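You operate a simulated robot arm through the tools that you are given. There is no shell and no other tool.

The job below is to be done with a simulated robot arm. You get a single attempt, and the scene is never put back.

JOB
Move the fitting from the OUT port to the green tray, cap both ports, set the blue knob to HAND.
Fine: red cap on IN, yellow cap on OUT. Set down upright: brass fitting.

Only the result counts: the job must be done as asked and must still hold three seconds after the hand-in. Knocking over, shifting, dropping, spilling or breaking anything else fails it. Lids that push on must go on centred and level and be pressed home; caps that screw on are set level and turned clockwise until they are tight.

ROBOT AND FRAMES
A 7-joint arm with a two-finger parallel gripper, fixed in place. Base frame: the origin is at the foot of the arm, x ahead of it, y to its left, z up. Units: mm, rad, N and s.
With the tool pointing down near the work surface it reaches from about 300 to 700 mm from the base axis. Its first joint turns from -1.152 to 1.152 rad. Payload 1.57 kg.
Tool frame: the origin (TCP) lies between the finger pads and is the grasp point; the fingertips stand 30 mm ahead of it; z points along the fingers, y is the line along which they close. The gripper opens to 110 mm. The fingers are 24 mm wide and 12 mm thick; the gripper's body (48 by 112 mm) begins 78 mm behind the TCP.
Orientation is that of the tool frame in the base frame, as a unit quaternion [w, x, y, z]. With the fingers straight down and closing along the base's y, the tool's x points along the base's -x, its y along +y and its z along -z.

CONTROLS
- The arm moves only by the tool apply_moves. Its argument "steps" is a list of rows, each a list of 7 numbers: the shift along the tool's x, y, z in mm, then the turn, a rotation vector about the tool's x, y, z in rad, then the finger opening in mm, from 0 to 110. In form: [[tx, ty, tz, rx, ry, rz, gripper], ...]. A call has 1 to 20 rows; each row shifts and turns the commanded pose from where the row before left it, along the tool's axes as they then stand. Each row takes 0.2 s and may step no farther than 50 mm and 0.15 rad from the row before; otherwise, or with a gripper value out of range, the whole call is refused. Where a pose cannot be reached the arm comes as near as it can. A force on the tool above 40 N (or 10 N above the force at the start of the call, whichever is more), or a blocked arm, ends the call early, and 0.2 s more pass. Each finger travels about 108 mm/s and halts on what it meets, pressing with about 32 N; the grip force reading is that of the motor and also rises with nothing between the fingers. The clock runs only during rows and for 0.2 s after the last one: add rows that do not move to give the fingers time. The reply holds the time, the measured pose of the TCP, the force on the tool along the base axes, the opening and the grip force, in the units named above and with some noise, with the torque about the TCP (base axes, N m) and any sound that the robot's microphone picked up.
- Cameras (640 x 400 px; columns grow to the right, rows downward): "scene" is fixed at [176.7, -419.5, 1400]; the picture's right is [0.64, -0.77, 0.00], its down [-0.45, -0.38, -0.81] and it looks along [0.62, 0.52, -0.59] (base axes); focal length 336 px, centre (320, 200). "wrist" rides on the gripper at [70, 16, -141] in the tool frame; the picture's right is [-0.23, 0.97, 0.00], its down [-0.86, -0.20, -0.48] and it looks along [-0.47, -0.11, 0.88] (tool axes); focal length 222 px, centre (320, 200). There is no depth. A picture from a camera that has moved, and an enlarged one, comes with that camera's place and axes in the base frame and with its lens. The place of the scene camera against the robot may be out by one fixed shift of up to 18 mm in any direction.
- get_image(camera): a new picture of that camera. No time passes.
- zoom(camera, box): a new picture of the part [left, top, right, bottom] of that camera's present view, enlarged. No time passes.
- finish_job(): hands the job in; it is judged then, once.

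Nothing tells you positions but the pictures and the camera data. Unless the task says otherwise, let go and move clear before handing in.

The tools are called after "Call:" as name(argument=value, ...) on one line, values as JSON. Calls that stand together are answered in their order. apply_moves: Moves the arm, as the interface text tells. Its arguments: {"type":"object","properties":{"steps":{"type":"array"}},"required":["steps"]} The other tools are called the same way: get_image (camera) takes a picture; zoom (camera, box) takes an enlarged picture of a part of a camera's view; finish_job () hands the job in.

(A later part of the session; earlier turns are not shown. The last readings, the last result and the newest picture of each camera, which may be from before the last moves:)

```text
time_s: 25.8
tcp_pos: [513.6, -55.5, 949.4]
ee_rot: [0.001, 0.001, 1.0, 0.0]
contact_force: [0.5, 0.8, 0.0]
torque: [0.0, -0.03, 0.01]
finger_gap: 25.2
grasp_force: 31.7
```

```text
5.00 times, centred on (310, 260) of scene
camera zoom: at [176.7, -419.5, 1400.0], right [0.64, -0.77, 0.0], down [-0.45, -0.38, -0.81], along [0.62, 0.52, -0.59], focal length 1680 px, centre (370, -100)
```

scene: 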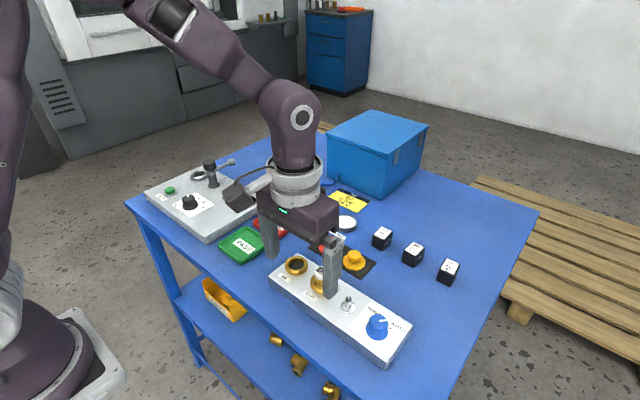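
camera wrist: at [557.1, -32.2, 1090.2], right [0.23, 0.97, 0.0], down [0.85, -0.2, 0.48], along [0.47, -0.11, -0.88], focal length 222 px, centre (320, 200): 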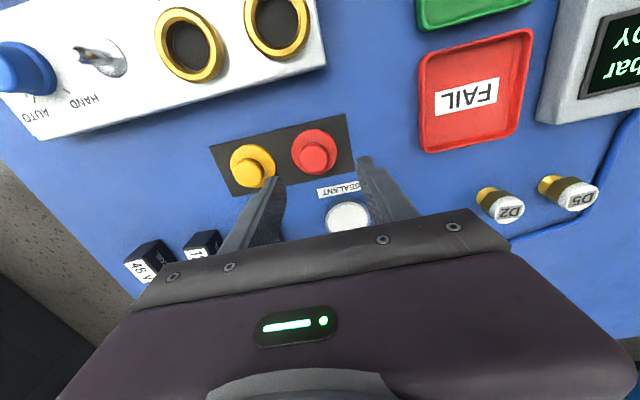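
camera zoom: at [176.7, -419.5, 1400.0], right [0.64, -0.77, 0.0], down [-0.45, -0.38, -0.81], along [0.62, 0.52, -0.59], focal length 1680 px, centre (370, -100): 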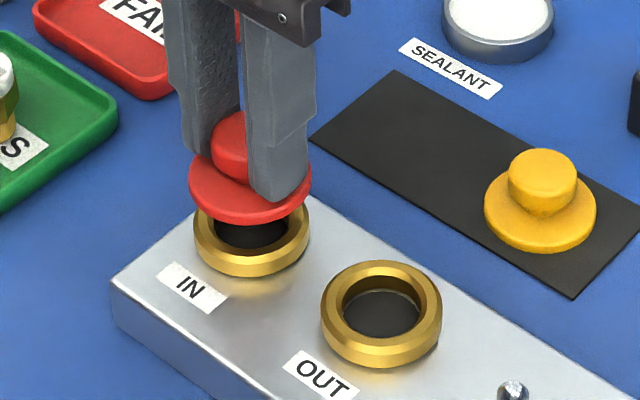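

The cap is nearly over IN; the ring is about 0.8 mm to +y. I'll correct that and descend close to the ring.

Call:
apply_moves(steps=[[0, 0.8, 5, 0, 0, 0, 18], [0, 0, 6, 0, 0, 0, 18], [0, 0, 5, 0, 0, 0, 18], [0, 0, 0, 0, 0, 0, 18]])

Call:
zoom(camera="wrist", box=[220, 90, 420, 215])

Call:
zoom(camera="scene", box=[280, 235, 340, 285])

```text
time_s: 26.8
tcp_pos: [513.1, -53.8, 934.4]
ee_rot: [0.001, 0.0, 1.0, 0.0]
contact_force: [-0.9, -0.2, 0.4]
torque: [0.02, 0.02, -0.01]
finger_gap: 25.1
grasp_force: 32.1
```

```text
3.20 times, centred on (320, 152) of wrist
camera zoom: at [442.5, -36.3, 1076.9], right [0.23, 0.97, 0.0], down [0.86, -0.2, 0.48], along [0.47, -0.11, -0.88], focal length 711 px, centre (320, 352)
```

zoom: 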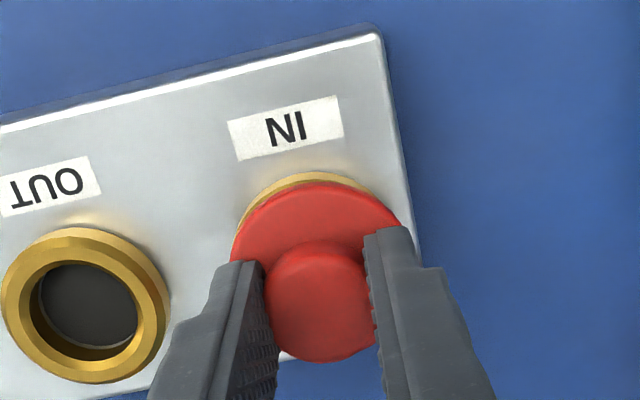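

```text
8.00 times, centred on (310, 260) of scene
camera zoom: at [176.7, -419.5, 1400.0], right [0.64, -0.77, 0.0], down [-0.45, -0.38, -0.81], along [0.62, 0.52, -0.59], focal length 2687 px, centre (400, -280)
```

zoom: 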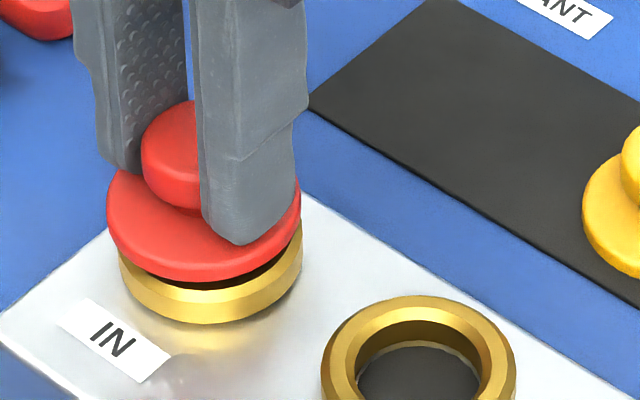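

Both views show the ring about 1 mm towards -y of the cap now. I'll correct, hold still, and check again.

Call:
apply_moves(steps=[[0, -0.9, 0, 0, 0, 0, 18], [0, 0, 0, 0, 0, 0, 18], [0, 0, 0, 0, 0, 0, 18]])

Call:
zoom(camera="wrist", box=[270, 130, 370, 205])

Call:
zoom(camera="scene", box=[280, 235, 340, 285])

```text
time_s: 27.6
tcp_pos: [513.2, -54.3, 935.2]
ee_rot: [0.0, 0.0, 1.0, -0.001]
contact_force: [-0.3, -0.2, 0.4]
torque: [-0.01, 0.02, 0.01]
finger_gap: 24.9
grasp_force: 32.0
```

```text
5.33 times, centred on (320, 168) of wrist
camera zoom: at [442.0, -37.2, 1077.3], right [0.23, 0.97, 0.0], down [0.86, -0.2, 0.48], along [0.47, -0.11, -0.88], focal length 1185 px, centre (320, 373)
```

zoom: 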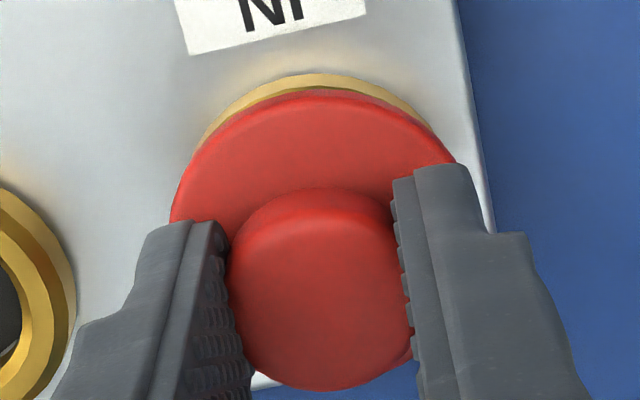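

```text
8.00 times, centred on (310, 260) of scene
camera zoom: at [176.7, -419.5, 1400.0], right [0.64, -0.77, 0.0], down [-0.45, -0.38, -0.81], along [0.62, 0.52, -0.59], focal length 2687 px, centre (400, -280)
```

zoom: 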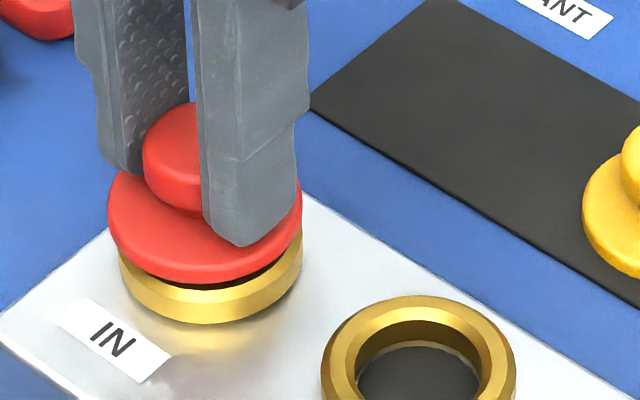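

Alignment in y is good, and the ring looks about 0.7 mm towards +x. I'll nudge that and descend in small steps to contact.

Call:
apply_moves(steps=[[-0.7, -0.1, 2, 0, 0, 0, 18], [0, 0, 2, 0, 0, 0, 18]])

Call:
apply_moves(steps=[[0, 0, 1, 0, 0, 0, 18]])

Call:
apply_moves(steps=[[0, 0, 1, 0, 0, 0, 18]])

Call:
apply_moves(steps=[[0, 0, 1, 0, 0, 0, 18]])

Call:
zoom(camera="scene", box=[280, 235, 340, 285])

```text
time_s: 28.2
tcp_pos: [513.1, -55.7, 930.3]
ee_rot: [0.0, 0.0, 1.0, -0.001]
contact_force: [-0.3, 0.0, -0.6]
torque: [0.01, -0.02, 0.0]
finger_gap: 24.8
grasp_force: 31.9
```

```text
time_s: 28.6
tcp_pos: [514.0, -55.0, 928.1]
ee_rot: [0.0, 0.0, 1.0, -0.001]
contact_force: [-0.1, -0.2, -0.5]
torque: [-0.02, 0.01, 0.0]
finger_gap: 25.1
grasp_force: 32.1
```

```text
time_s: 29.0
tcp_pos: [512.9, -55.1, 929.8]
ee_rot: [0.001, 0.0, 1.0, 0.0]
contact_force: [-4.7, -2.4, 24.8]
torque: [-0.12, 0.12, -0.01]
finger_gap: 25.1
grasp_force: 32.1
heard: snap
```

```text
time_s: 29.4
tcp_pos: [511.9, -55.4, 928.6]
ee_rot: [0.0, 0.001, 1.0, -0.001]
contact_force: [-4.0, -4.1, 31.6]
torque: [-0.01, 0.03, 0.02]
finger_gap: 25.6
grasp_force: 31.4
```

```text
8.00 times, centred on (310, 260) of scene
camera zoom: at [176.0, -419.6, 1400.1], right [0.64, -0.77, 0.0], down [-0.45, -0.38, -0.81], along [0.62, 0.52, -0.59], focal length 2687 px, centre (400, -280)
```

zoom: 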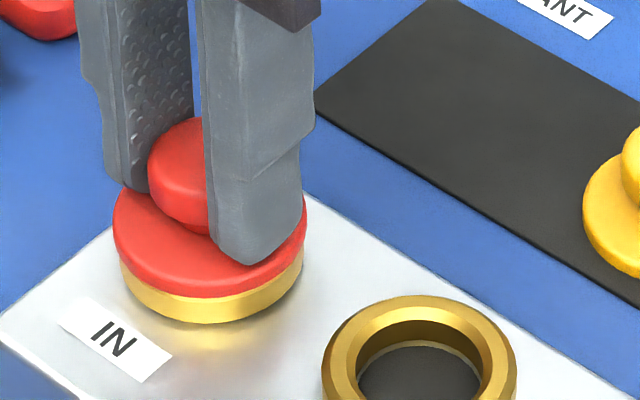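

A snap was heard, so the cap is a push-on type and it clicked on. I'll press slightly more to make sure it is home, and check it.

Call:
apply_moves(steps=[[0, 0, 0.4, 0, 0, 0, 18], [0, 0, 0, 0, 0, 0, 18]])

Call:
zoom(camera="wrist", box=[270, 130, 370, 205])

```text
time_s: 30.0
tcp_pos: [514.6, -55.2, 927.6]
ee_rot: [0.0, 0.0, 1.0, -0.001]
contact_force: [0.8, -7.4, 21.5]
torque: [-0.45, -0.07, -0.04]
finger_gap: 25.2
grasp_force: 32.1
```

```text
5.33 times, centred on (320, 168) of wrist
camera zoom: at [442.5, -37.6, 1069.2], right [0.23, 0.97, 0.0], down [0.85, -0.2, 0.48], along [0.47, -0.11, -0.88], focal length 1185 px, centre (320, 373)
```

zoom: 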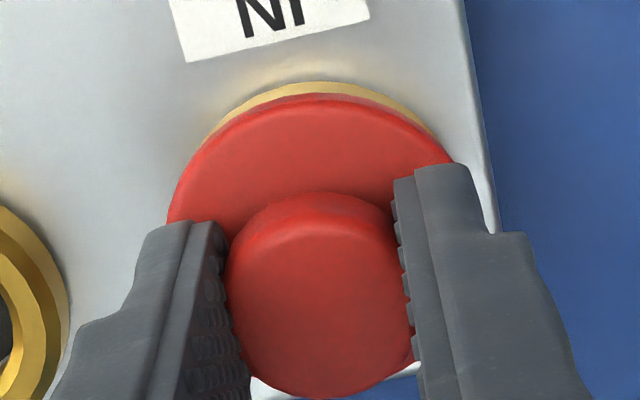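

The force redistributed, so I'll release carefully and inspect how the cap sits.

Call:
apply_moves(steps=[[0, 0, -1, 0, 0, 0, 18], [0, 0, 0, 0, 0, 0, 28], [0, 0, 0, 0, 0, 0, 36], [0, 0, 0, 0, 0, 0, 46], [0, 0, 0, 0, 0, 0, 46], [0, 0, -10, 0, 0, 0, 46], [0, 0, -25, 0, 0, 0, 46], [0, 0, -25, 0, 0, 0, 46], [0, 0, 0, 0, 0, 0, 46]])

Call:
zoom(camera="wrist", box=[250, 90, 370, 180])

Call:
zoom(camera="scene", box=[280, 235, 340, 285])

```text
time_s: 32.0
tcp_pos: [512.5, -55.3, 987.8]
ee_rot: [0.0, 0.0, 1.0, -0.001]
contact_force: [-0.2, 0.8, -0.1]
torque: [0.0, 0.03, -0.03]
finger_gap: 46.1
grasp_force: 0.1
```

```text
4.44 times, centred on (310, 135) of wrist
camera zoom: at [441.8, -38.9, 1129.8], right [0.23, 0.97, 0.0], down [0.85, -0.2, 0.48], along [0.47, -0.11, -0.88], focal length 987 px, centre (364, 489)
```

zoom: 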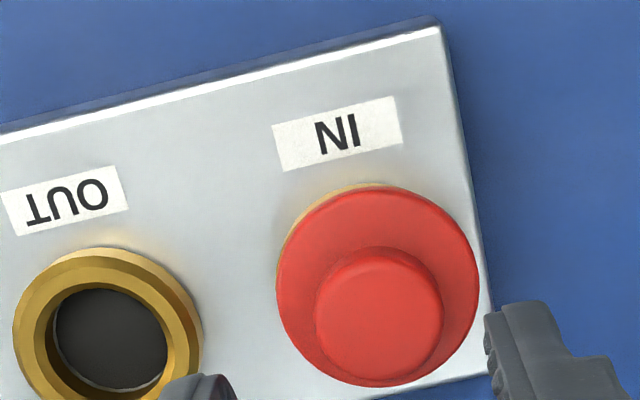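

```text
8.00 times, centred on (310, 260) of scene
camera zoom: at [176.7, -419.5, 1400.0], right [0.64, -0.77, 0.0], down [-0.45, -0.38, -0.81], along [0.62, 0.52, -0.59], focal length 2687 px, centre (400, -280)
```

zoom: 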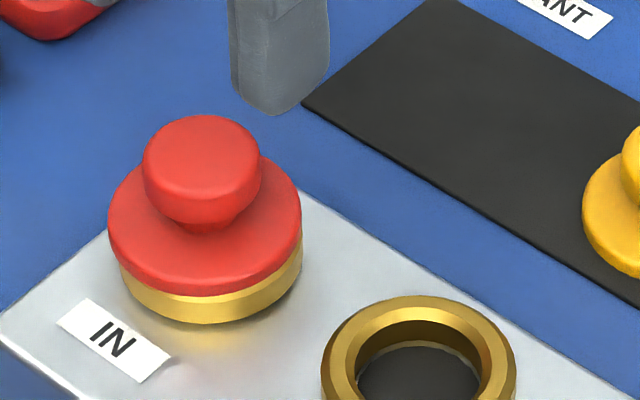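

I need to judge whether the cap is level and home, so I'll take closer zooms.

Call:
zoom(camera="scene", box=[288, 245, 328, 278])

Call:
zoom(camera="wrist", box=[290, 120, 360, 175])

Call:
zoom(camera="scene", box=[312, 258, 352, 291])

```text
12.12 times, centred on (308, 262) of scene
camera zoom: at [176.7, -419.5, 1400.0], right [0.64, -0.77, 0.0], down [-0.45, -0.38, -0.81], along [0.62, 0.52, -0.59], focal length 4071 px, centre (466, -546)
```

zoom: 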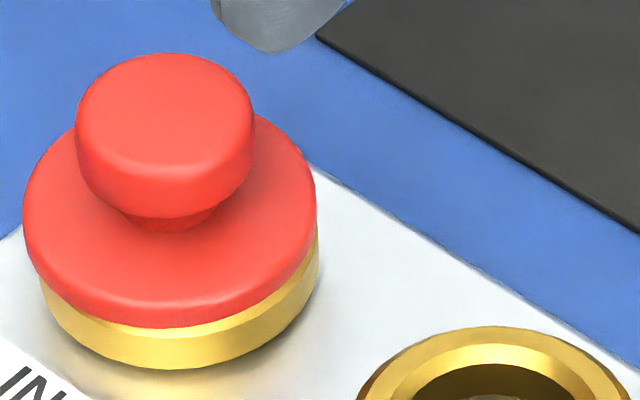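

```text
7.27 times, centred on (325, 148) of wrist
camera zoom: at [441.8, -38.9, 1129.8], right [0.23, 0.97, 0.0], down [0.85, -0.2, 0.48], along [0.47, -0.11, -0.88], focal length 1615 px, centre (284, 582)
```

zoom: 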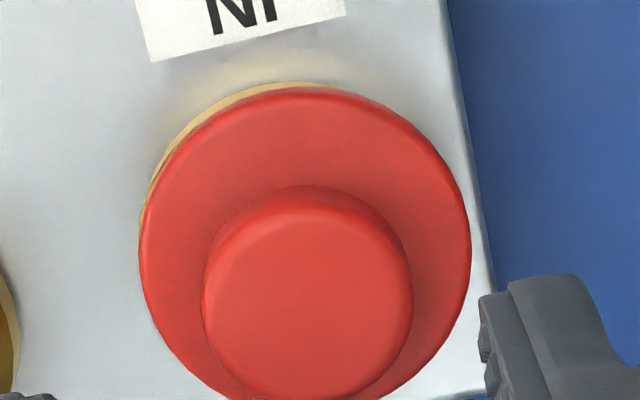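

```text
12.12 times, centred on (332, 274) of scene
camera zoom: at [176.7, -419.5, 1400.0], right [0.64, -0.77, 0.0], down [-0.45, -0.38, -0.81], along [0.62, 0.52, -0.59], focal length 4071 px, centre (174, -703)
```

zoom: 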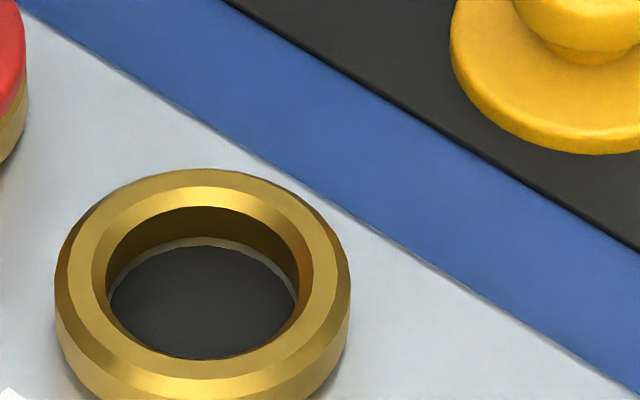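

The cap looks level, but it sits about 1.5 mm off-centre towards +y and rides on top of the ring. I'll regrasp it, lift slightly, re-centre and press again.

Call:
apply_moves(steps=[[-0.5, 2.7, 20, 0, 0, 0, 50], [0, 0, 20, 0, 0, 0, 50], [0, 0, 12, 0, 0, 0, 50], [0, 0, 0, 0, 0, 0, 50], [0, 0, 0, 0, 0, 0, 50]])

Call:
zoom(camera="wrist", box=[260, 110, 380, 200])

Call:
zoom(camera="scene", box=[280, 235, 340, 285])

```text
time_s: 33.2
tcp_pos: [511.7, -53.2, 936.0]
ee_rot: [0.0, 0.001, 1.0, 0.0]
contact_force: [0.0, 0.5, 0.7]
torque: [-0.02, -0.02, 0.0]
finger_gap: 50.1
grasp_force: 0.0
```

```text
4.44 times, centred on (320, 155) of wrist
camera zoom: at [442.2, -35.2, 1078.3], right [0.23, 0.97, 0.0], down [0.86, -0.2, 0.48], along [0.47, -0.11, -0.88], focal length 987 px, centre (320, 400)
```

zoom: 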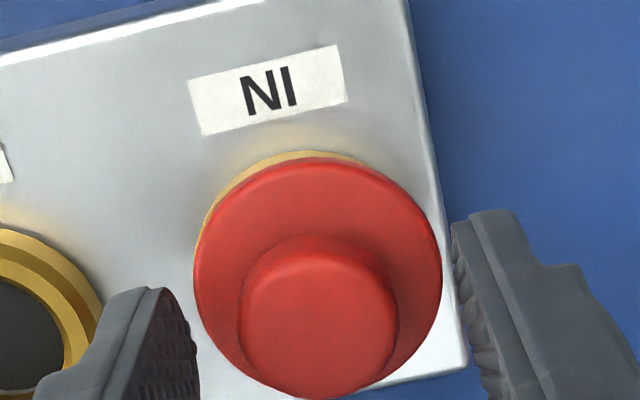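

```text
8.00 times, centred on (310, 260) of scene
camera zoom: at [176.7, -419.5, 1400.0], right [0.64, -0.77, 0.0], down [-0.45, -0.38, -0.81], along [0.62, 0.52, -0.59], focal length 2687 px, centre (400, -280)
```

zoom: 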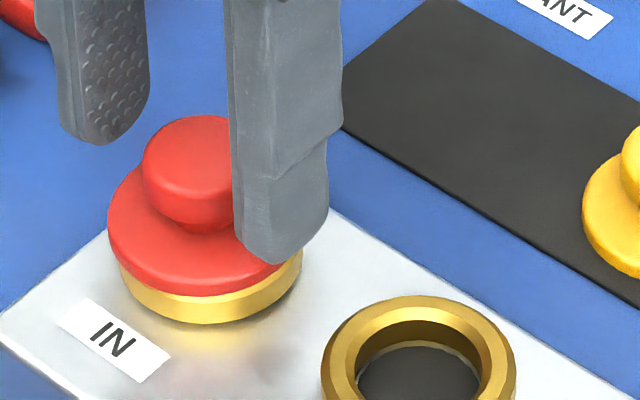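

The knob is centred between the fingers. I'll lower 5 mm, regrip, and test with a small lift.

Call:
apply_moves(steps=[[0, -0.3, 5, 0, 0, 0, 50], [0, 0, 0, 0, 0, 0, 40], [0, 0, 0, 0, 0, 0, 30], [0, 0, 0, 0, 0, 0, 18], [0, 0, 0, 0, 0, 0, 18]])

Call:
apply_moves(steps=[[0, 0, -1, 0, 0, 0, 18], [0, 0, -1, 0, 0, 0, 18]])

Call:
zoom(camera="scene", box=[280, 235, 340, 285])

```text
time_s: 34.4
tcp_pos: [514.2, -51.8, 931.2]
ee_rot: [0.0, 0.0, 1.0, 0.0]
contact_force: [-0.4, -0.1, 0.9]
torque: [-0.08, 0.02, -0.02]
finger_gap: 25.2
grasp_force: 32.3
heard: snap
```

```text
time_s: 35.0
tcp_pos: [514.8, -51.7, 933.1]
ee_rot: [0.0, 0.0, 1.0, -0.001]
contact_force: [-0.4, 0.3, -0.4]
torque: [-0.02, -0.03, 0.01]
finger_gap: 25.1
grasp_force: 31.6
```

```text
8.00 times, centred on (310, 260) of scene
camera zoom: at [176.7, -419.5, 1400.0], right [0.64, -0.77, 0.0], down [-0.45, -0.38, -0.81], along [0.62, 0.52, -0.59], focal length 2687 px, centre (400, -280)
```

zoom: 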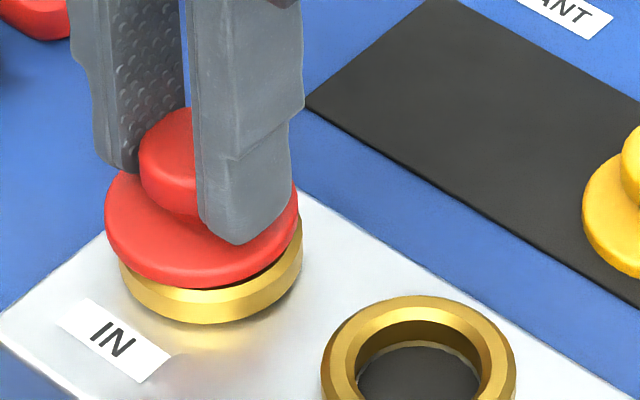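

The cap is free in the grip again. I'll check the offset in both cameras to compute the correction.

Call:
apply_moves(steps=[[0, 0, -2, 0, 0, 0, 18], [0, 0, 0, 0, 0, 0, 18], [0, 0, 0, 0, 0, 0, 18]])

Call:
zoom(camera="scene", box=[288, 245, 328, 278])

Call:
zoom(camera="wrist", box=[260, 110, 380, 200])

Call:
zoom(camera="wrist", box=[200, 110, 320, 200])

```text
time_s: 35.8
tcp_pos: [512.4, -51.5, 935.0]
ee_rot: [0.0, 0.0, 1.0, -0.001]
contact_force: [-0.1, 0.1, 0.4]
torque: [-0.01, 0.02, 0.01]
finger_gap: 25.4
grasp_force: 31.5
```

```text
12.12 times, centred on (308, 262) of scene
camera zoom: at [176.7, -419.5, 1400.0], right [0.64, -0.77, 0.0], down [-0.45, -0.38, -0.81], along [0.62, 0.52, -0.59], focal length 4071 px, centre (466, -546)
```

zoom: 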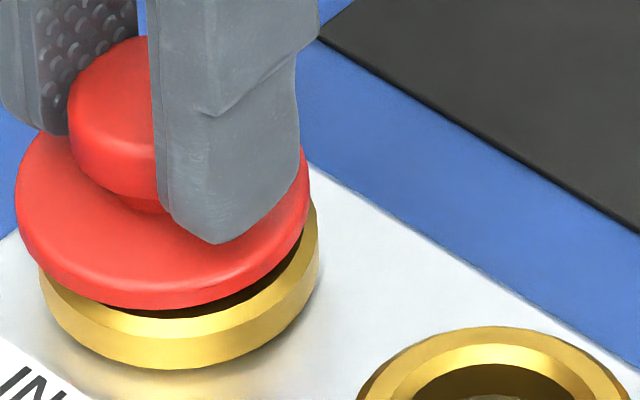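

```text
4.44 times, centred on (320, 155) of wrist
camera zoom: at [442.2, -34.8, 1077.5], right [0.23, 0.97, 0.0], down [0.85, -0.2, 0.48], along [0.47, -0.11, -0.88], focal length 987 px, centre (320, 400)
```

zoom: 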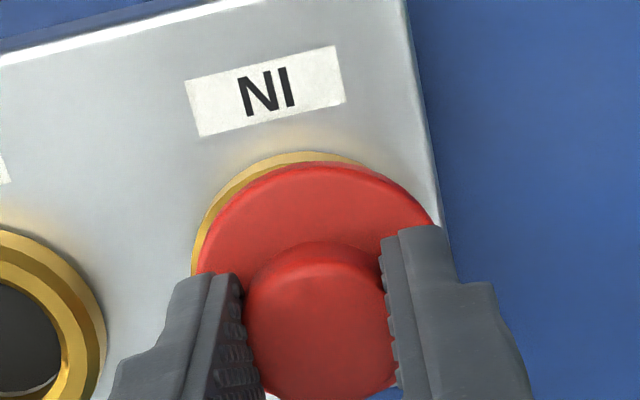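

```text
4.44 times, centred on (260, 155) of wrist
camera zoom: at [442.2, -34.8, 1077.5], right [0.23, 0.97, 0.0], down [0.85, -0.2, 0.48], along [0.47, -0.11, -0.88], focal length 987 px, centre (587, 400)
```

zoom: 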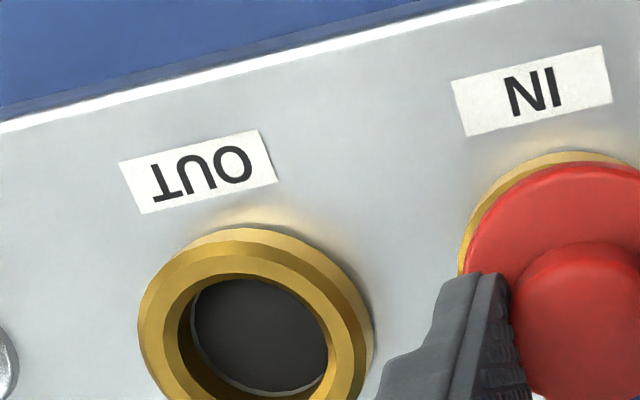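

Both views agree that the ring centre is about 3.4 mm towards -y from the cap, so my first try was about 1 mm off. Correcting now.

Call:
apply_moves(steps=[[0, -1.7, 0, 0, 0, 0, 18], [0, -1.7, 0, 0, 0, 0, 18], [0, 0, 0, 0, 0, 0, 18], [0, 0, 0, 0, 0, 0, 18]])

Call:
zoom(camera="scene", box=[288, 245, 328, 278])

Call:
zoom(camera="wrist", box=[260, 110, 380, 200])

```text
time_s: 36.8
tcp_pos: [514.1, -55.8, 934.1]
ee_rot: [0.0, -0.001, 1.0, 0.0]
contact_force: [-0.6, 0.3, 0.0]
torque: [0.02, 0.0, -0.02]
finger_gap: 24.9
grasp_force: 31.7
```

```text
12.12 times, centred on (308, 262) of scene
camera zoom: at [176.7, -419.5, 1400.0], right [0.64, -0.77, 0.0], down [-0.45, -0.38, -0.81], along [0.62, 0.52, -0.59], focal length 4071 px, centre (466, -546)
```

zoom: 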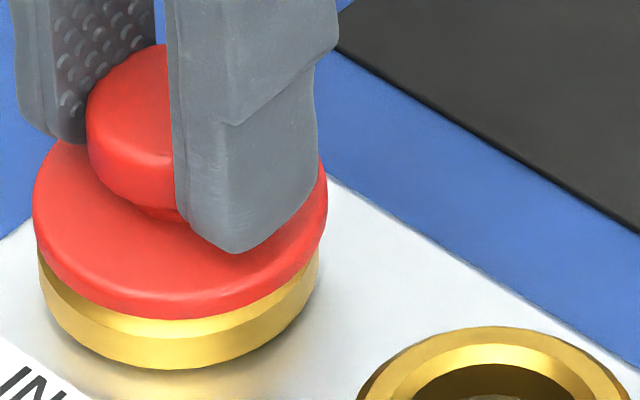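

```text
4.44 times, centred on (320, 155) of wrist
camera zoom: at [442.7, -38.5, 1077.4], right [0.23, 0.97, 0.0], down [0.86, -0.2, 0.48], along [0.47, -0.11, -0.88], focal length 987 px, centre (320, 400)
```

zoom: 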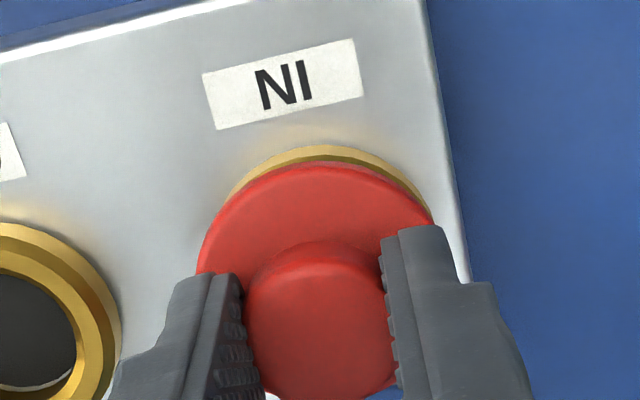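

Nearly perfect; a last 0.4 mm nudge, then I'll press straight down in small steps.

Call:
apply_moves(steps=[[0.3, 0.4, 2, 0, 0, 0, 18], [0, 0, 2, 0, 0, 0, 18], [0, 0, 0, 0, 0, 0, 18]])

Call:
zoom(camera="scene", box=[288, 245, 328, 278])

Call:
apply_moves(steps=[[0, 0, 1, 0, 0, 0, 18], [0, 0, 0.5, 0, 0, 0, 18]])

Call:
apply_moves(steps=[[0, 0, 0.5, 0, 0, 0, 18], [0, 0, 0.3, 0, 0, 0, 18]])

Call:
zoom(camera="scene", box=[288, 245, 328, 278])

```text
time_s: 37.6
tcp_pos: [513.1, -54.9, 931.0]
ee_rot: [0.001, 0.0, 1.0, 0.0]
contact_force: [-3.5, 0.4, 19.4]
torque: [0.27, 0.15, 0.01]
finger_gap: 25.3
grasp_force: 31.8
```

```text
12.12 times, centred on (308, 262) of scene
camera zoom: at [176.3, -419.5, 1400.1], right [0.64, -0.77, 0.0], down [-0.45, -0.38, -0.81], along [0.62, 0.52, -0.59], focal length 4071 px, centre (466, -546)
```

zoom: 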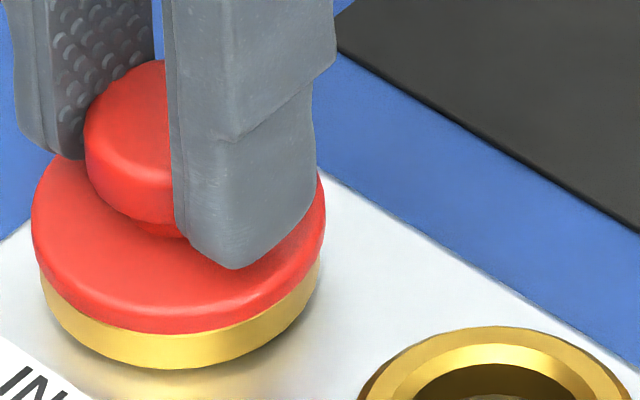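

```text
time_s: 38.2
tcp_pos: [512.1, -55.9, 929.2]
ee_rot: [0.002, 0.0, 1.0, 0.0]
contact_force: [-2.5, 1.1, 30.5]
torque: [0.16, -0.02, -0.02]
finger_gap: 25.3
grasp_force: 31.8
```

```text
time_s: 38.8
tcp_pos: [513.2, -54.9, 928.3]
ee_rot: [0.001, 0.0, 1.0, 0.0]
contact_force: [2.2, 0.9, 26.8]
torque: [0.2, -0.15, 0.04]
finger_gap: 25.5
grasp_force: 32.4
```

```text
12.12 times, centred on (308, 262) of scene
camera zoom: at [176.3, -419.5, 1400.1], right [0.64, -0.77, 0.0], down [-0.45, -0.38, -0.81], along [0.62, 0.52, -0.59], focal length 4071 px, centre (466, -546)
```

zoom: 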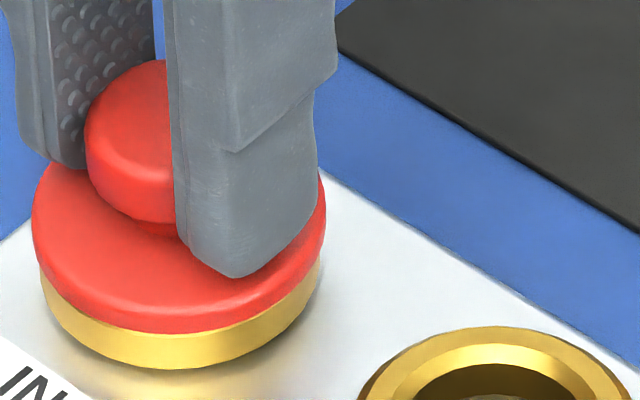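

Fingers are slipping on the knob at about 30 N. I'll release gently and then press on the knob's top with closed fingers for a central push.

Call:
apply_moves(steps=[[0, 0, -1, 0, 0, 0, 18], [0, 0, -1, 0, 0, 0, 18], [0, 0, 0, 0, 0, 0, 18]])

Call:
apply_moves(steps=[[0, 0, 0, 0, 0, 0, 28], [0, 0, 0, 0, 0, 0, 36], [0, 0, 0, 0, 0, 0, 46], [0, 0, -15, 0, 0, 0, 46], [0, 0, -20, 0, 0, 0, 46], [0, 0, 0, 0, 0, 0, 46]])

Call:
zoom(camera="scene", box=[288, 245, 328, 278])

Call:
zoom(camera="wrist", box=[260, 110, 380, 200])

```text
time_s: 39.6
tcp_pos: [512.2, -54.3, 931.2]
ee_rot: [-0.001, 0.0, 1.0, 0.0]
contact_force: [-0.4, 0.7, 0.1]
torque: [0.01, 0.01, 0.0]
finger_gap: 25.4
grasp_force: 32.0
```

```text
time_s: 41.0
tcp_pos: [512.9, -55.1, 966.1]
ee_rot: [0.0, 0.0, 1.0, 0.0]
contact_force: [1.1, -0.1, 0.5]
torque: [-0.02, 0.02, 0.0]
finger_gap: 46.0
grasp_force: 0.0
heard: snap
```

```text
12.12 times, centred on (308, 262) of scene
camera zoom: at [176.7, -419.5, 1400.0], right [0.64, -0.77, 0.0], down [-0.45, -0.38, -0.81], along [0.62, 0.52, -0.59], focal length 4071 px, centre (466, -546)
```

zoom: 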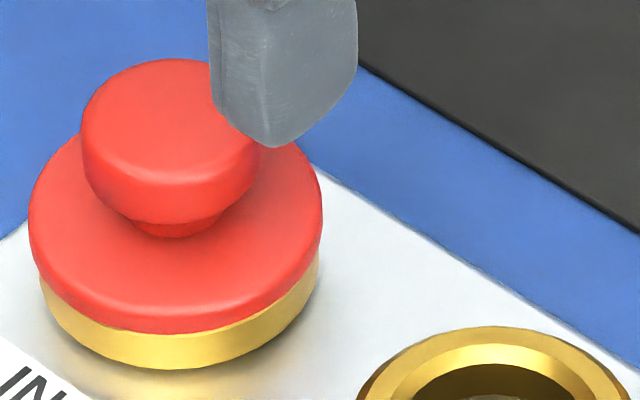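

```text
4.44 times, centred on (320, 155) of wrist
camera zoom: at [442.5, -37.6, 1108.2], right [0.23, 0.97, 0.0], down [0.86, -0.2, 0.48], along [0.47, -0.11, -0.88], focal length 987 px, centre (320, 400)
```

zoom: 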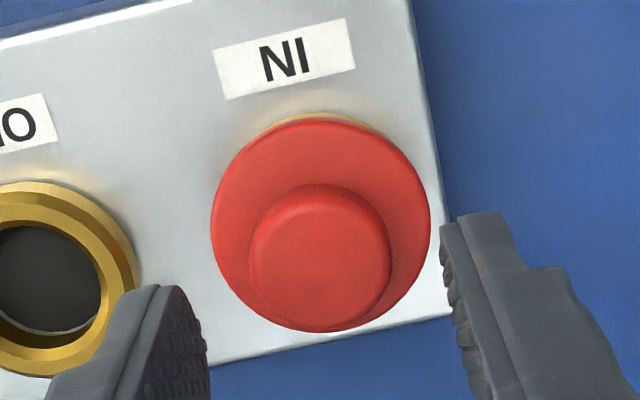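

The cap now sits centred and lower than before. I'll close the fingers and press the knob top centrally to drive it home.

Call:
apply_moves(steps=[[0, 0, -5, 0, 0, 0, 20], [-0.5, 0, 0, 0, 0, 0, 0], [0, 0, 0, 0, 0, 0, 0], [0, 0, 10, 0, 0, 0, 0], [0, 0, 10, 0, 0, 0, 0], [0, 0, 4, 0, 0, 0, 0], [0, 0, 0, 0, 0, 0, 0]])

Call:
zoom(camera="scene", box=[288, 245, 328, 278])

Call:
zoom(camera="wrist", box=[260, 110, 380, 200])

```text
time_s: 42.6
tcp_pos: [513.5, -55.6, 947.2]
ee_rot: [0.001, -0.001, 1.0, 0.0]
contact_force: [-0.1, -0.8, 0.9]
torque: [0.02, -0.02, -0.01]
finger_gap: 0.0
grasp_force: 21.6
```

```text
12.12 times, centred on (308, 262) of scene
camera zoom: at [176.7, -419.5, 1400.0], right [0.64, -0.77, 0.0], down [-0.45, -0.38, -0.81], along [0.62, 0.52, -0.59], focal length 4071 px, centre (466, -546)
```

zoom: 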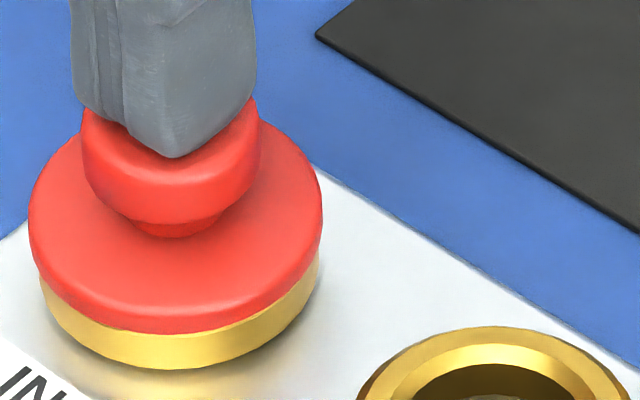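

```text
4.44 times, centred on (320, 155) of wrist
camera zoom: at [443.4, -38.2, 1089.6], right [0.23, 0.97, 0.0], down [0.85, -0.2, 0.48], along [0.47, -0.11, -0.88], focal length 987 px, centre (320, 400)
```

zoom: 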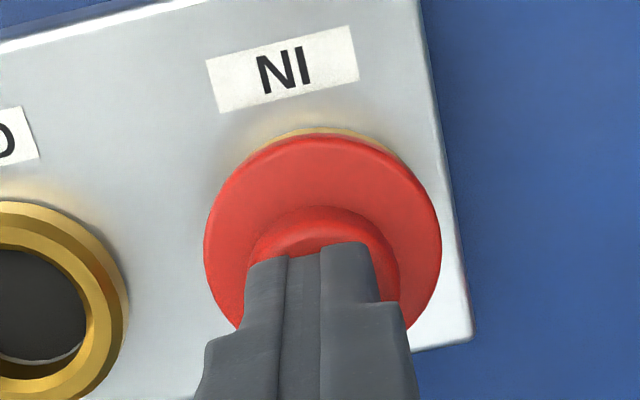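

The closed fingers are above the knob. Pressing down in small steps.

Call:
apply_moves(steps=[[0, 0, 2, 0, 0, 0, 0], [0, 0, 2, 0, 0, 0, 0]])

Call:
apply_moves(steps=[[0, 0, 1, 0, 0, 0, 0], [0, 0, 1, 0, 0, 0, 0]])

Call:
apply_moves(steps=[[0, 0, 1, 0, 0, 0, 0], [0, 0, 0.5, 0, 0, 0, 0]])

```text
time_s: 43.2
tcp_pos: [514.5, -56.2, 945.5]
ee_rot: [0.001, -0.001, 1.0, 0.0]
contact_force: [-6.2, 1.1, 14.9]
torque: [0.01, 0.25, 0.03]
finger_gap: 0.1
grasp_force: 21.5
stopped in row 2: the force on the tool passed its limit at 44 N (the readings are from after the stop); the commanded pose is now the measured one
```

```text
time_s: 43.8
tcp_pos: [513.9, -57.1, 946.2]
ee_rot: [0.0, 0.0, 1.0, 0.0]
contact_force: [-8.0, 1.4, 15.5]
torque: [0.03, 0.25, -0.02]
finger_gap: 0.0
grasp_force: 21.5
stopped in row 2: the force on the tool passed its limit at 44 N (the readings are from after the stop); the commanded pose is now the measured one
```

```text
time_s: 44.4
tcp_pos: [514.4, -55.4, 946.5]
ee_rot: [0.002, -0.001, 1.0, 0.001]
contact_force: [-6.9, 0.3, 14.0]
torque: [0.0, 0.28, 0.0]
finger_gap: 0.1
grasp_force: 21.2
stopped in row 2: the force on the tool passed its limit at 42 N (the readings are from after the stop); the commanded pose is now the measured one
```

The cap is rigid under 44 N of central pressing, with no more travel. I'll lift off and inspect it.

Call:
apply_moves(steps=[[0, 0, -10, 0, 0, 0, 0], [0, 0, -20, 0, 0, 0, 0], [20, 0, -10, 0, 0, 0, 46], [20, 0, 0, 0, 0, 0, 46], [0, 0, 0, 0, 0, 0, 46]])

Call:
zoom(camera="scene", box=[288, 245, 328, 278])

Call:
get_image(camera="wrist")

```text
time_s: 45.6
tcp_pos: [474.1, -57.6, 984.8]
ee_rot: [0.002, 0.0, 1.0, -0.001]
contact_force: [0.0, 0.2, 0.3]
torque: [0.01, -0.02, 0.0]
finger_gap: 46.1
grasp_force: 0.1
```

```text
12.12 times, centred on (308, 262) of scene
camera zoom: at [176.7, -419.5, 1400.0], right [0.64, -0.77, 0.0], down [-0.45, -0.38, -0.81], along [0.62, 0.52, -0.59], focal length 4071 px, centre (466, -546)
```

zoom: 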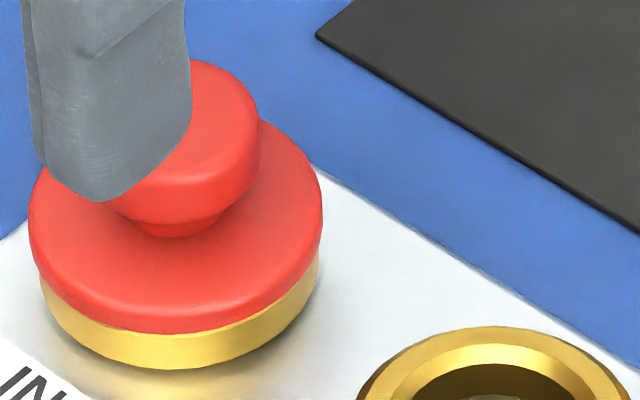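

```text
taken
camera wrist: at [402.7, -39.2, 1128.4], right [0.23, 0.97, 0.0], down [0.85, -0.2, 0.48], along [0.47, -0.11, -0.88], focal length 222 px, centre (320, 200)
```

wrist: 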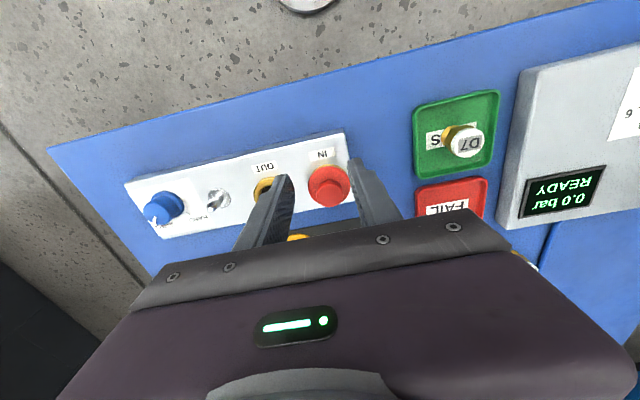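

The red cap looks level and centred. Next is the yellow cap: I'll hover above it near (623, -124).

Call:
apply_moves(steps=[[-30, -13, 0, 0, 0, 0, 50], [-30, -13, 0, 0, 0, 0, 50], [-30, -13, 0, 0, 0, 0, 50], [-30, -14, 0, 0, 0, 0, 50], [-29.5, -14.5, 0, 0, 0, 0, 50], [0, 0, 20, 0, 0, 0, 50], [0, 0, 20, 0, 0, 0, 50], [0, 0, 0, 0, 0, 0, 50], [0, 0, 0, 0, 0, 0, 50]])

Call:
zoom(camera="wrist", box=[220, 90, 420, 215])

Call:
zoom(camera="scene", box=[288, 245, 328, 278])

Call:
zoom(camera="scene", box=[305, 250, 355, 300])

```text
time_s: 47.6
tcp_pos: [624.6, -121.2, 945.7]
ee_rot: [0.002, 0.0, 1.0, -0.001]
contact_force: [-0.1, -0.3, -0.4]
torque: [0.0, -0.01, -0.01]
finger_gap: 50.0
grasp_force: 0.0
```

```text
3.20 times, centred on (320, 152) of wrist
camera zoom: at [552.7, -104.1, 1087.9], right [0.23, 0.97, 0.0], down [0.85, -0.2, 0.48], along [0.47, -0.11, -0.88], focal length 711 px, centre (320, 352)
```

zoom: 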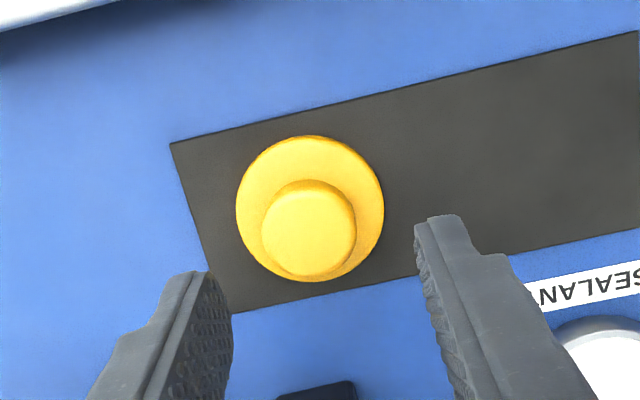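

```text
12.12 times, centred on (308, 262) of scene
camera zoom: at [176.7, -419.5, 1400.0], right [0.64, -0.77, 0.0], down [-0.45, -0.38, -0.81], along [0.62, 0.52, -0.59], focal length 4071 px, centre (466, -546)
```

zoom: 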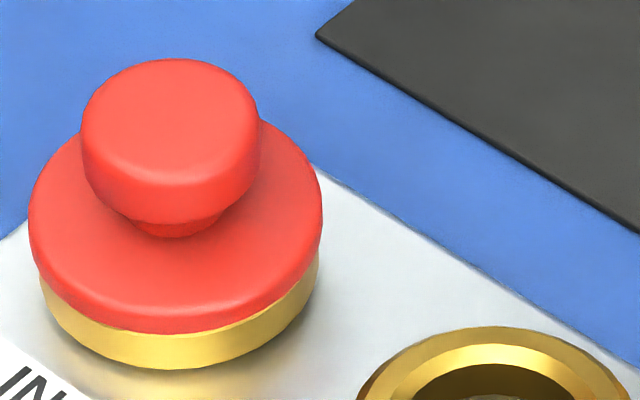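

```text
8.00 times, centred on (330, 275) of scene
camera zoom: at [176.7, -419.5, 1400.0], right [0.64, -0.77, 0.0], down [-0.45, -0.38, -0.81], along [0.62, 0.52, -0.59], focal length 2687 px, centre (240, -400)
```

zoom: 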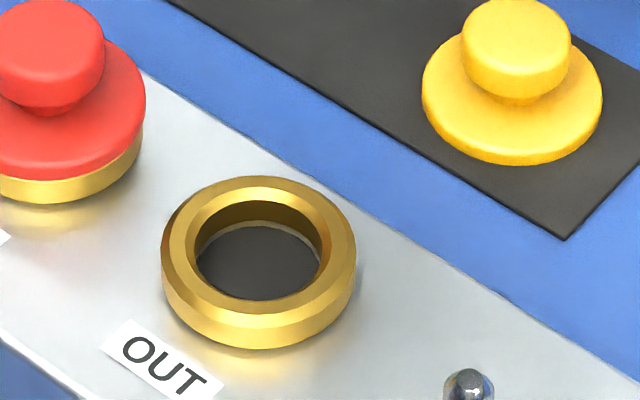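

The yellow cap needs a 3.8 mm shift towards -y. I'll centre, lower, and grip its knob.

Call:
apply_moves(steps=[[0, -3.8, 10, 0, 0, 0, 50], [0, 0, 20, 0, 0, 0, 50], [0, 0, 18, 0, 0, 0, 50], [0, 0, 0, 0, 0, 0, 50], [0, 0, 0, 0, 0, 0, 50]])

Call:
zoom(camera="wrist", box=[220, 90, 420, 215])

```text
time_s: 48.8
tcp_pos: [622.5, -126.0, 898.8]
ee_rot: [0.002, 0.0, 1.0, 0.0]
contact_force: [1.0, 0.1, 0.9]
torque: [-0.01, -0.01, 0.0]
finger_gap: 50.2
grasp_force: 0.1
```

```text
3.20 times, centred on (320, 152) of wrist
camera zoom: at [553.0, -108.9, 1040.1], right [0.23, 0.97, 0.0], down [0.85, -0.2, 0.48], along [0.47, -0.11, -0.88], focal length 711 px, centre (320, 352)
```

zoom: 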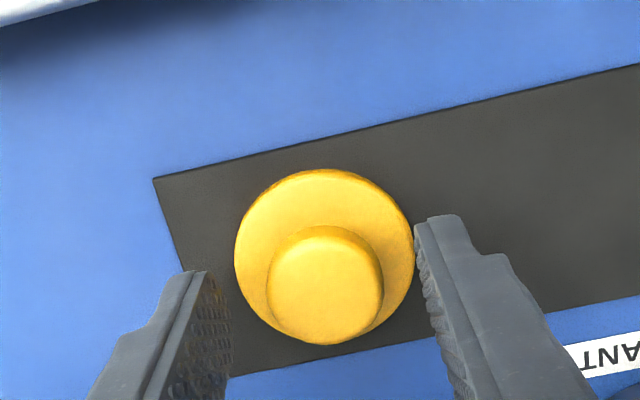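

Call:
apply_moves(steps=[[0, 0.9, 5, 0, 0, 0, 50], [0, 0, 4.3, 0, 0, 0, 50], [0, 0, 0, 0, 0, 0, 40], [0, 0, 0, 0, 0, 0, 30], [0, 0, 0, 0, 0, 0, 18], [0, 0, 0, 0, 0, 0, 18]])

Call:
zoom(camera="wrist", box=[220, 90, 420, 215])

Call:
zoom(camera="scene", box=[330, 240, 380, 280])

```text
time_s: 50.2
tcp_pos: [624.8, -126.1, 889.0]
ee_rot: [0.002, 0.0, 1.0, 0.0]
contact_force: [-0.2, 0.7, 1.0]
torque: [0.09, 0.04, 0.03]
finger_gap: 25.1
grasp_force: 32.2
```

```text
3.20 times, centred on (320, 152) of wrist
camera zoom: at [553.7, -108.3, 1030.7], right [0.23, 0.97, 0.0], down [0.85, -0.2, 0.48], along [0.47, -0.11, -0.88], focal length 711 px, centre (320, 352)
```

zoom: 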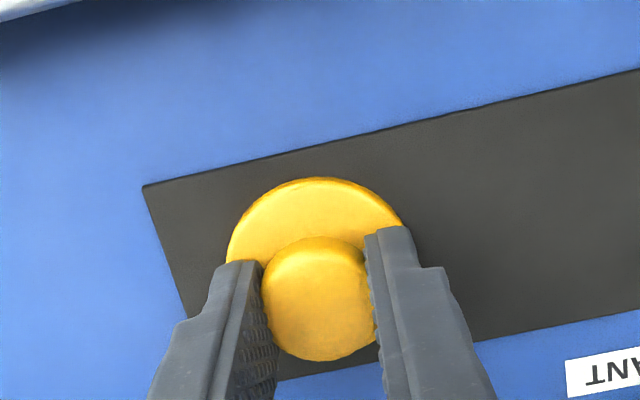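

```text
10.00 times, centred on (355, 260) of scene
camera zoom: at [176.7, -419.5, 1400.0], right [0.64, -0.77, 0.0], down [-0.45, -0.38, -0.81], along [0.62, 0.52, -0.59], focal length 3359 px, centre (-30, -400)
```

zoom: 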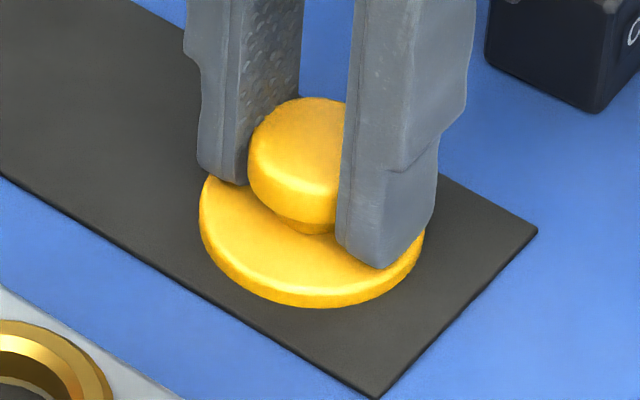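

Yellow cap gripped. Lifting and carrying it over OUT.

Call:
apply_moves(steps=[[0, 0, -5, 0, 0, 0, 18], [0, 0, -15, 0, 0, 0, 18], [0, 0, -30, 0, 0, 0, 18], [0, 0, -30, 0, 0, 0, 18], [28, 0, 0, 0, 0, 0, 18], [28, 0, 0, 0, 0, 0, 18], [28, 0, 0, 0, 0, 0, 18], [26.5, -0.3, 0, 0, 0, 0, 18], [0, 0, 15, 0, 0, 0, 18], [0, 0, 15, 0, 0, 0, 18], [0, 0, 0, 0, 0, 0, 18], [0, 0, 0, 0, 0, 0, 18]])

Call:
zoom(camera="wrist", box=[260, 110, 380, 200])

Call:
zoom(camera="scene", box=[302, 248, 352, 288])

```text
time_s: 52.8
tcp_pos: [514.8, -127.7, 937.5]
ee_rot: [0.002, 0.0, 1.0, 0.0]
contact_force: [-0.1, 0.7, -0.2]
torque: [0.02, 0.04, -0.02]
finger_gap: 25.1
grasp_force: 32.5
```

```text
4.44 times, centred on (320, 155) of wrist
camera zoom: at [443.2, -108.9, 1079.8], right [0.23, 0.97, 0.0], down [0.85, -0.2, 0.48], along [0.47, -0.11, -0.88], focal length 987 px, centre (320, 400)
```

zoom: 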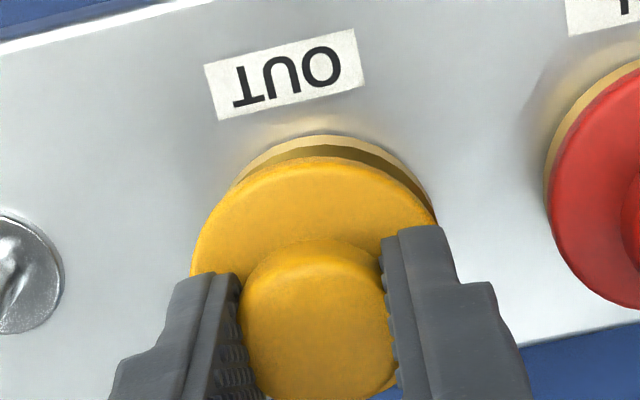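

```text
10.00 times, centred on (327, 268) of scene
camera zoom: at [176.7, -419.5, 1400.0], right [0.64, -0.77, 0.0], down [-0.45, -0.38, -0.81], along [0.62, 0.52, -0.59], focal length 3359 px, centre (250, -480)
```

zoom: 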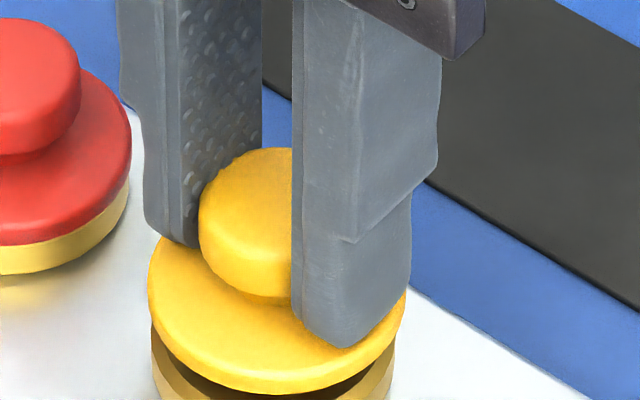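

Both views suggest the ring is about 1.6 mm towards +y of the cap. I'll shift, come closer, and recheck.

Call:
apply_moves(steps=[[-0.3, 1.6, 2, 0, 0, 0, 18], [0, 0, 2, 0, 0, 0, 18], [0, 0, 0, 0, 0, 0, 18], [0, 0, 0, 0, 0, 0, 18]])

Call:
zoom(camera="wrist", box=[260, 110, 380, 200])

Call:
zoom(camera="scene", box=[302, 258, 342, 291])

```text
time_s: 53.8
tcp_pos: [513.8, -124.0, 933.3]
ee_rot: [0.002, 0.0, 1.0, -0.001]
contact_force: [0.0, -0.9, -0.6]
torque: [0.01, 0.02, 0.03]
finger_gap: 25.0
grasp_force: 32.4
```

```text
4.44 times, centred on (320, 155) of wrist
camera zoom: at [443.2, -106.7, 1076.1], right [0.23, 0.97, 0.0], down [0.85, -0.2, 0.48], along [0.47, -0.11, -0.88], focal length 987 px, centre (320, 400)
```

zoom: 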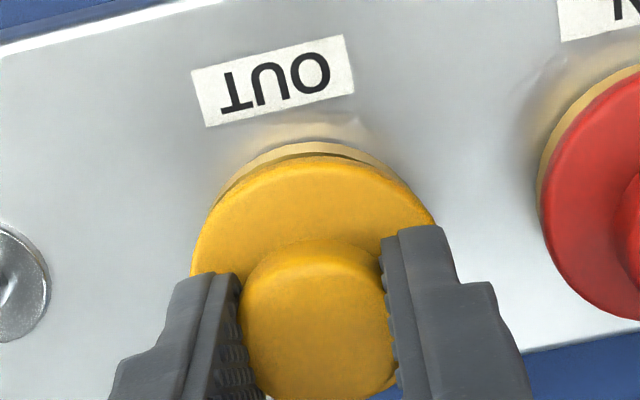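

```text
12.12 times, centred on (322, 274) of scene
camera zoom: at [176.7, -419.5, 1400.0], right [0.64, -0.77, 0.0], down [-0.45, -0.38, -0.81], along [0.62, 0.52, -0.59], focal length 4071 px, centre (296, -703)
```

zoom: 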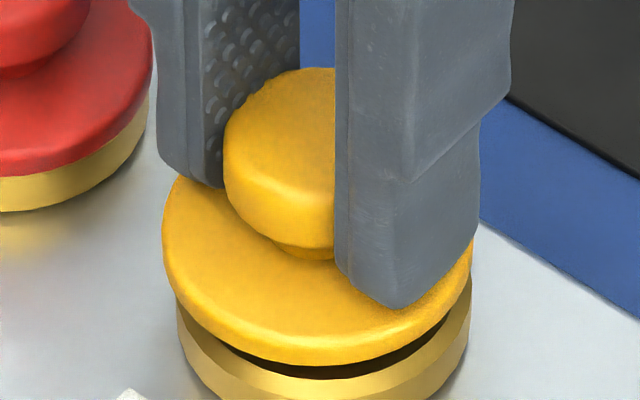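

I overshot slightly. The residual is about -0.8 mm in y and +0.5 mm in x, so I'll correct and verify again.

Call:
apply_moves(steps=[[-0.5, -0.8, 1, 0, 0, 0, 18], [0, 0, 0, 0, 0, 0, 18], [0, 0, 0, 0, 0, 0, 18], [0, 0, 0, 0, 0, 0, 18]])

Call:
zoom(camera="wrist", box=[260, 110, 380, 200])

Call:
zoom(camera="scene", box=[302, 258, 342, 291])

```text
time_s: 54.8
tcp_pos: [514.5, -123.9, 931.9]
ee_rot: [0.001, 0.0, 1.0, 0.0]
contact_force: [0.0, -1.2, -0.1]
torque: [-0.02, 0.02, 0.01]
finger_gap: 24.9
grasp_force: 32.3
```

```text
4.44 times, centred on (320, 155) of wrist
camera zoom: at [444.0, -107.3, 1075.0], right [0.23, 0.97, 0.0], down [0.85, -0.2, 0.48], along [0.47, -0.11, -0.88], focal length 987 px, centre (320, 400)
```

zoom: 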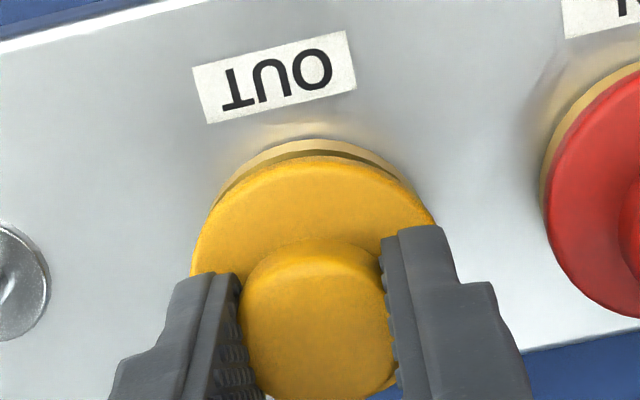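

```text
12.12 times, centred on (322, 274) of scene
camera zoom: at [176.7, -419.5, 1400.0], right [0.64, -0.77, 0.0], down [-0.45, -0.38, -0.81], along [0.62, 0.52, -0.59], focal length 4071 px, centre (296, -703)
```

zoom: 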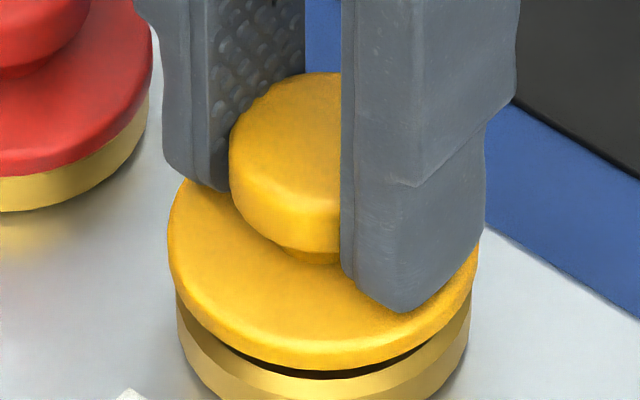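

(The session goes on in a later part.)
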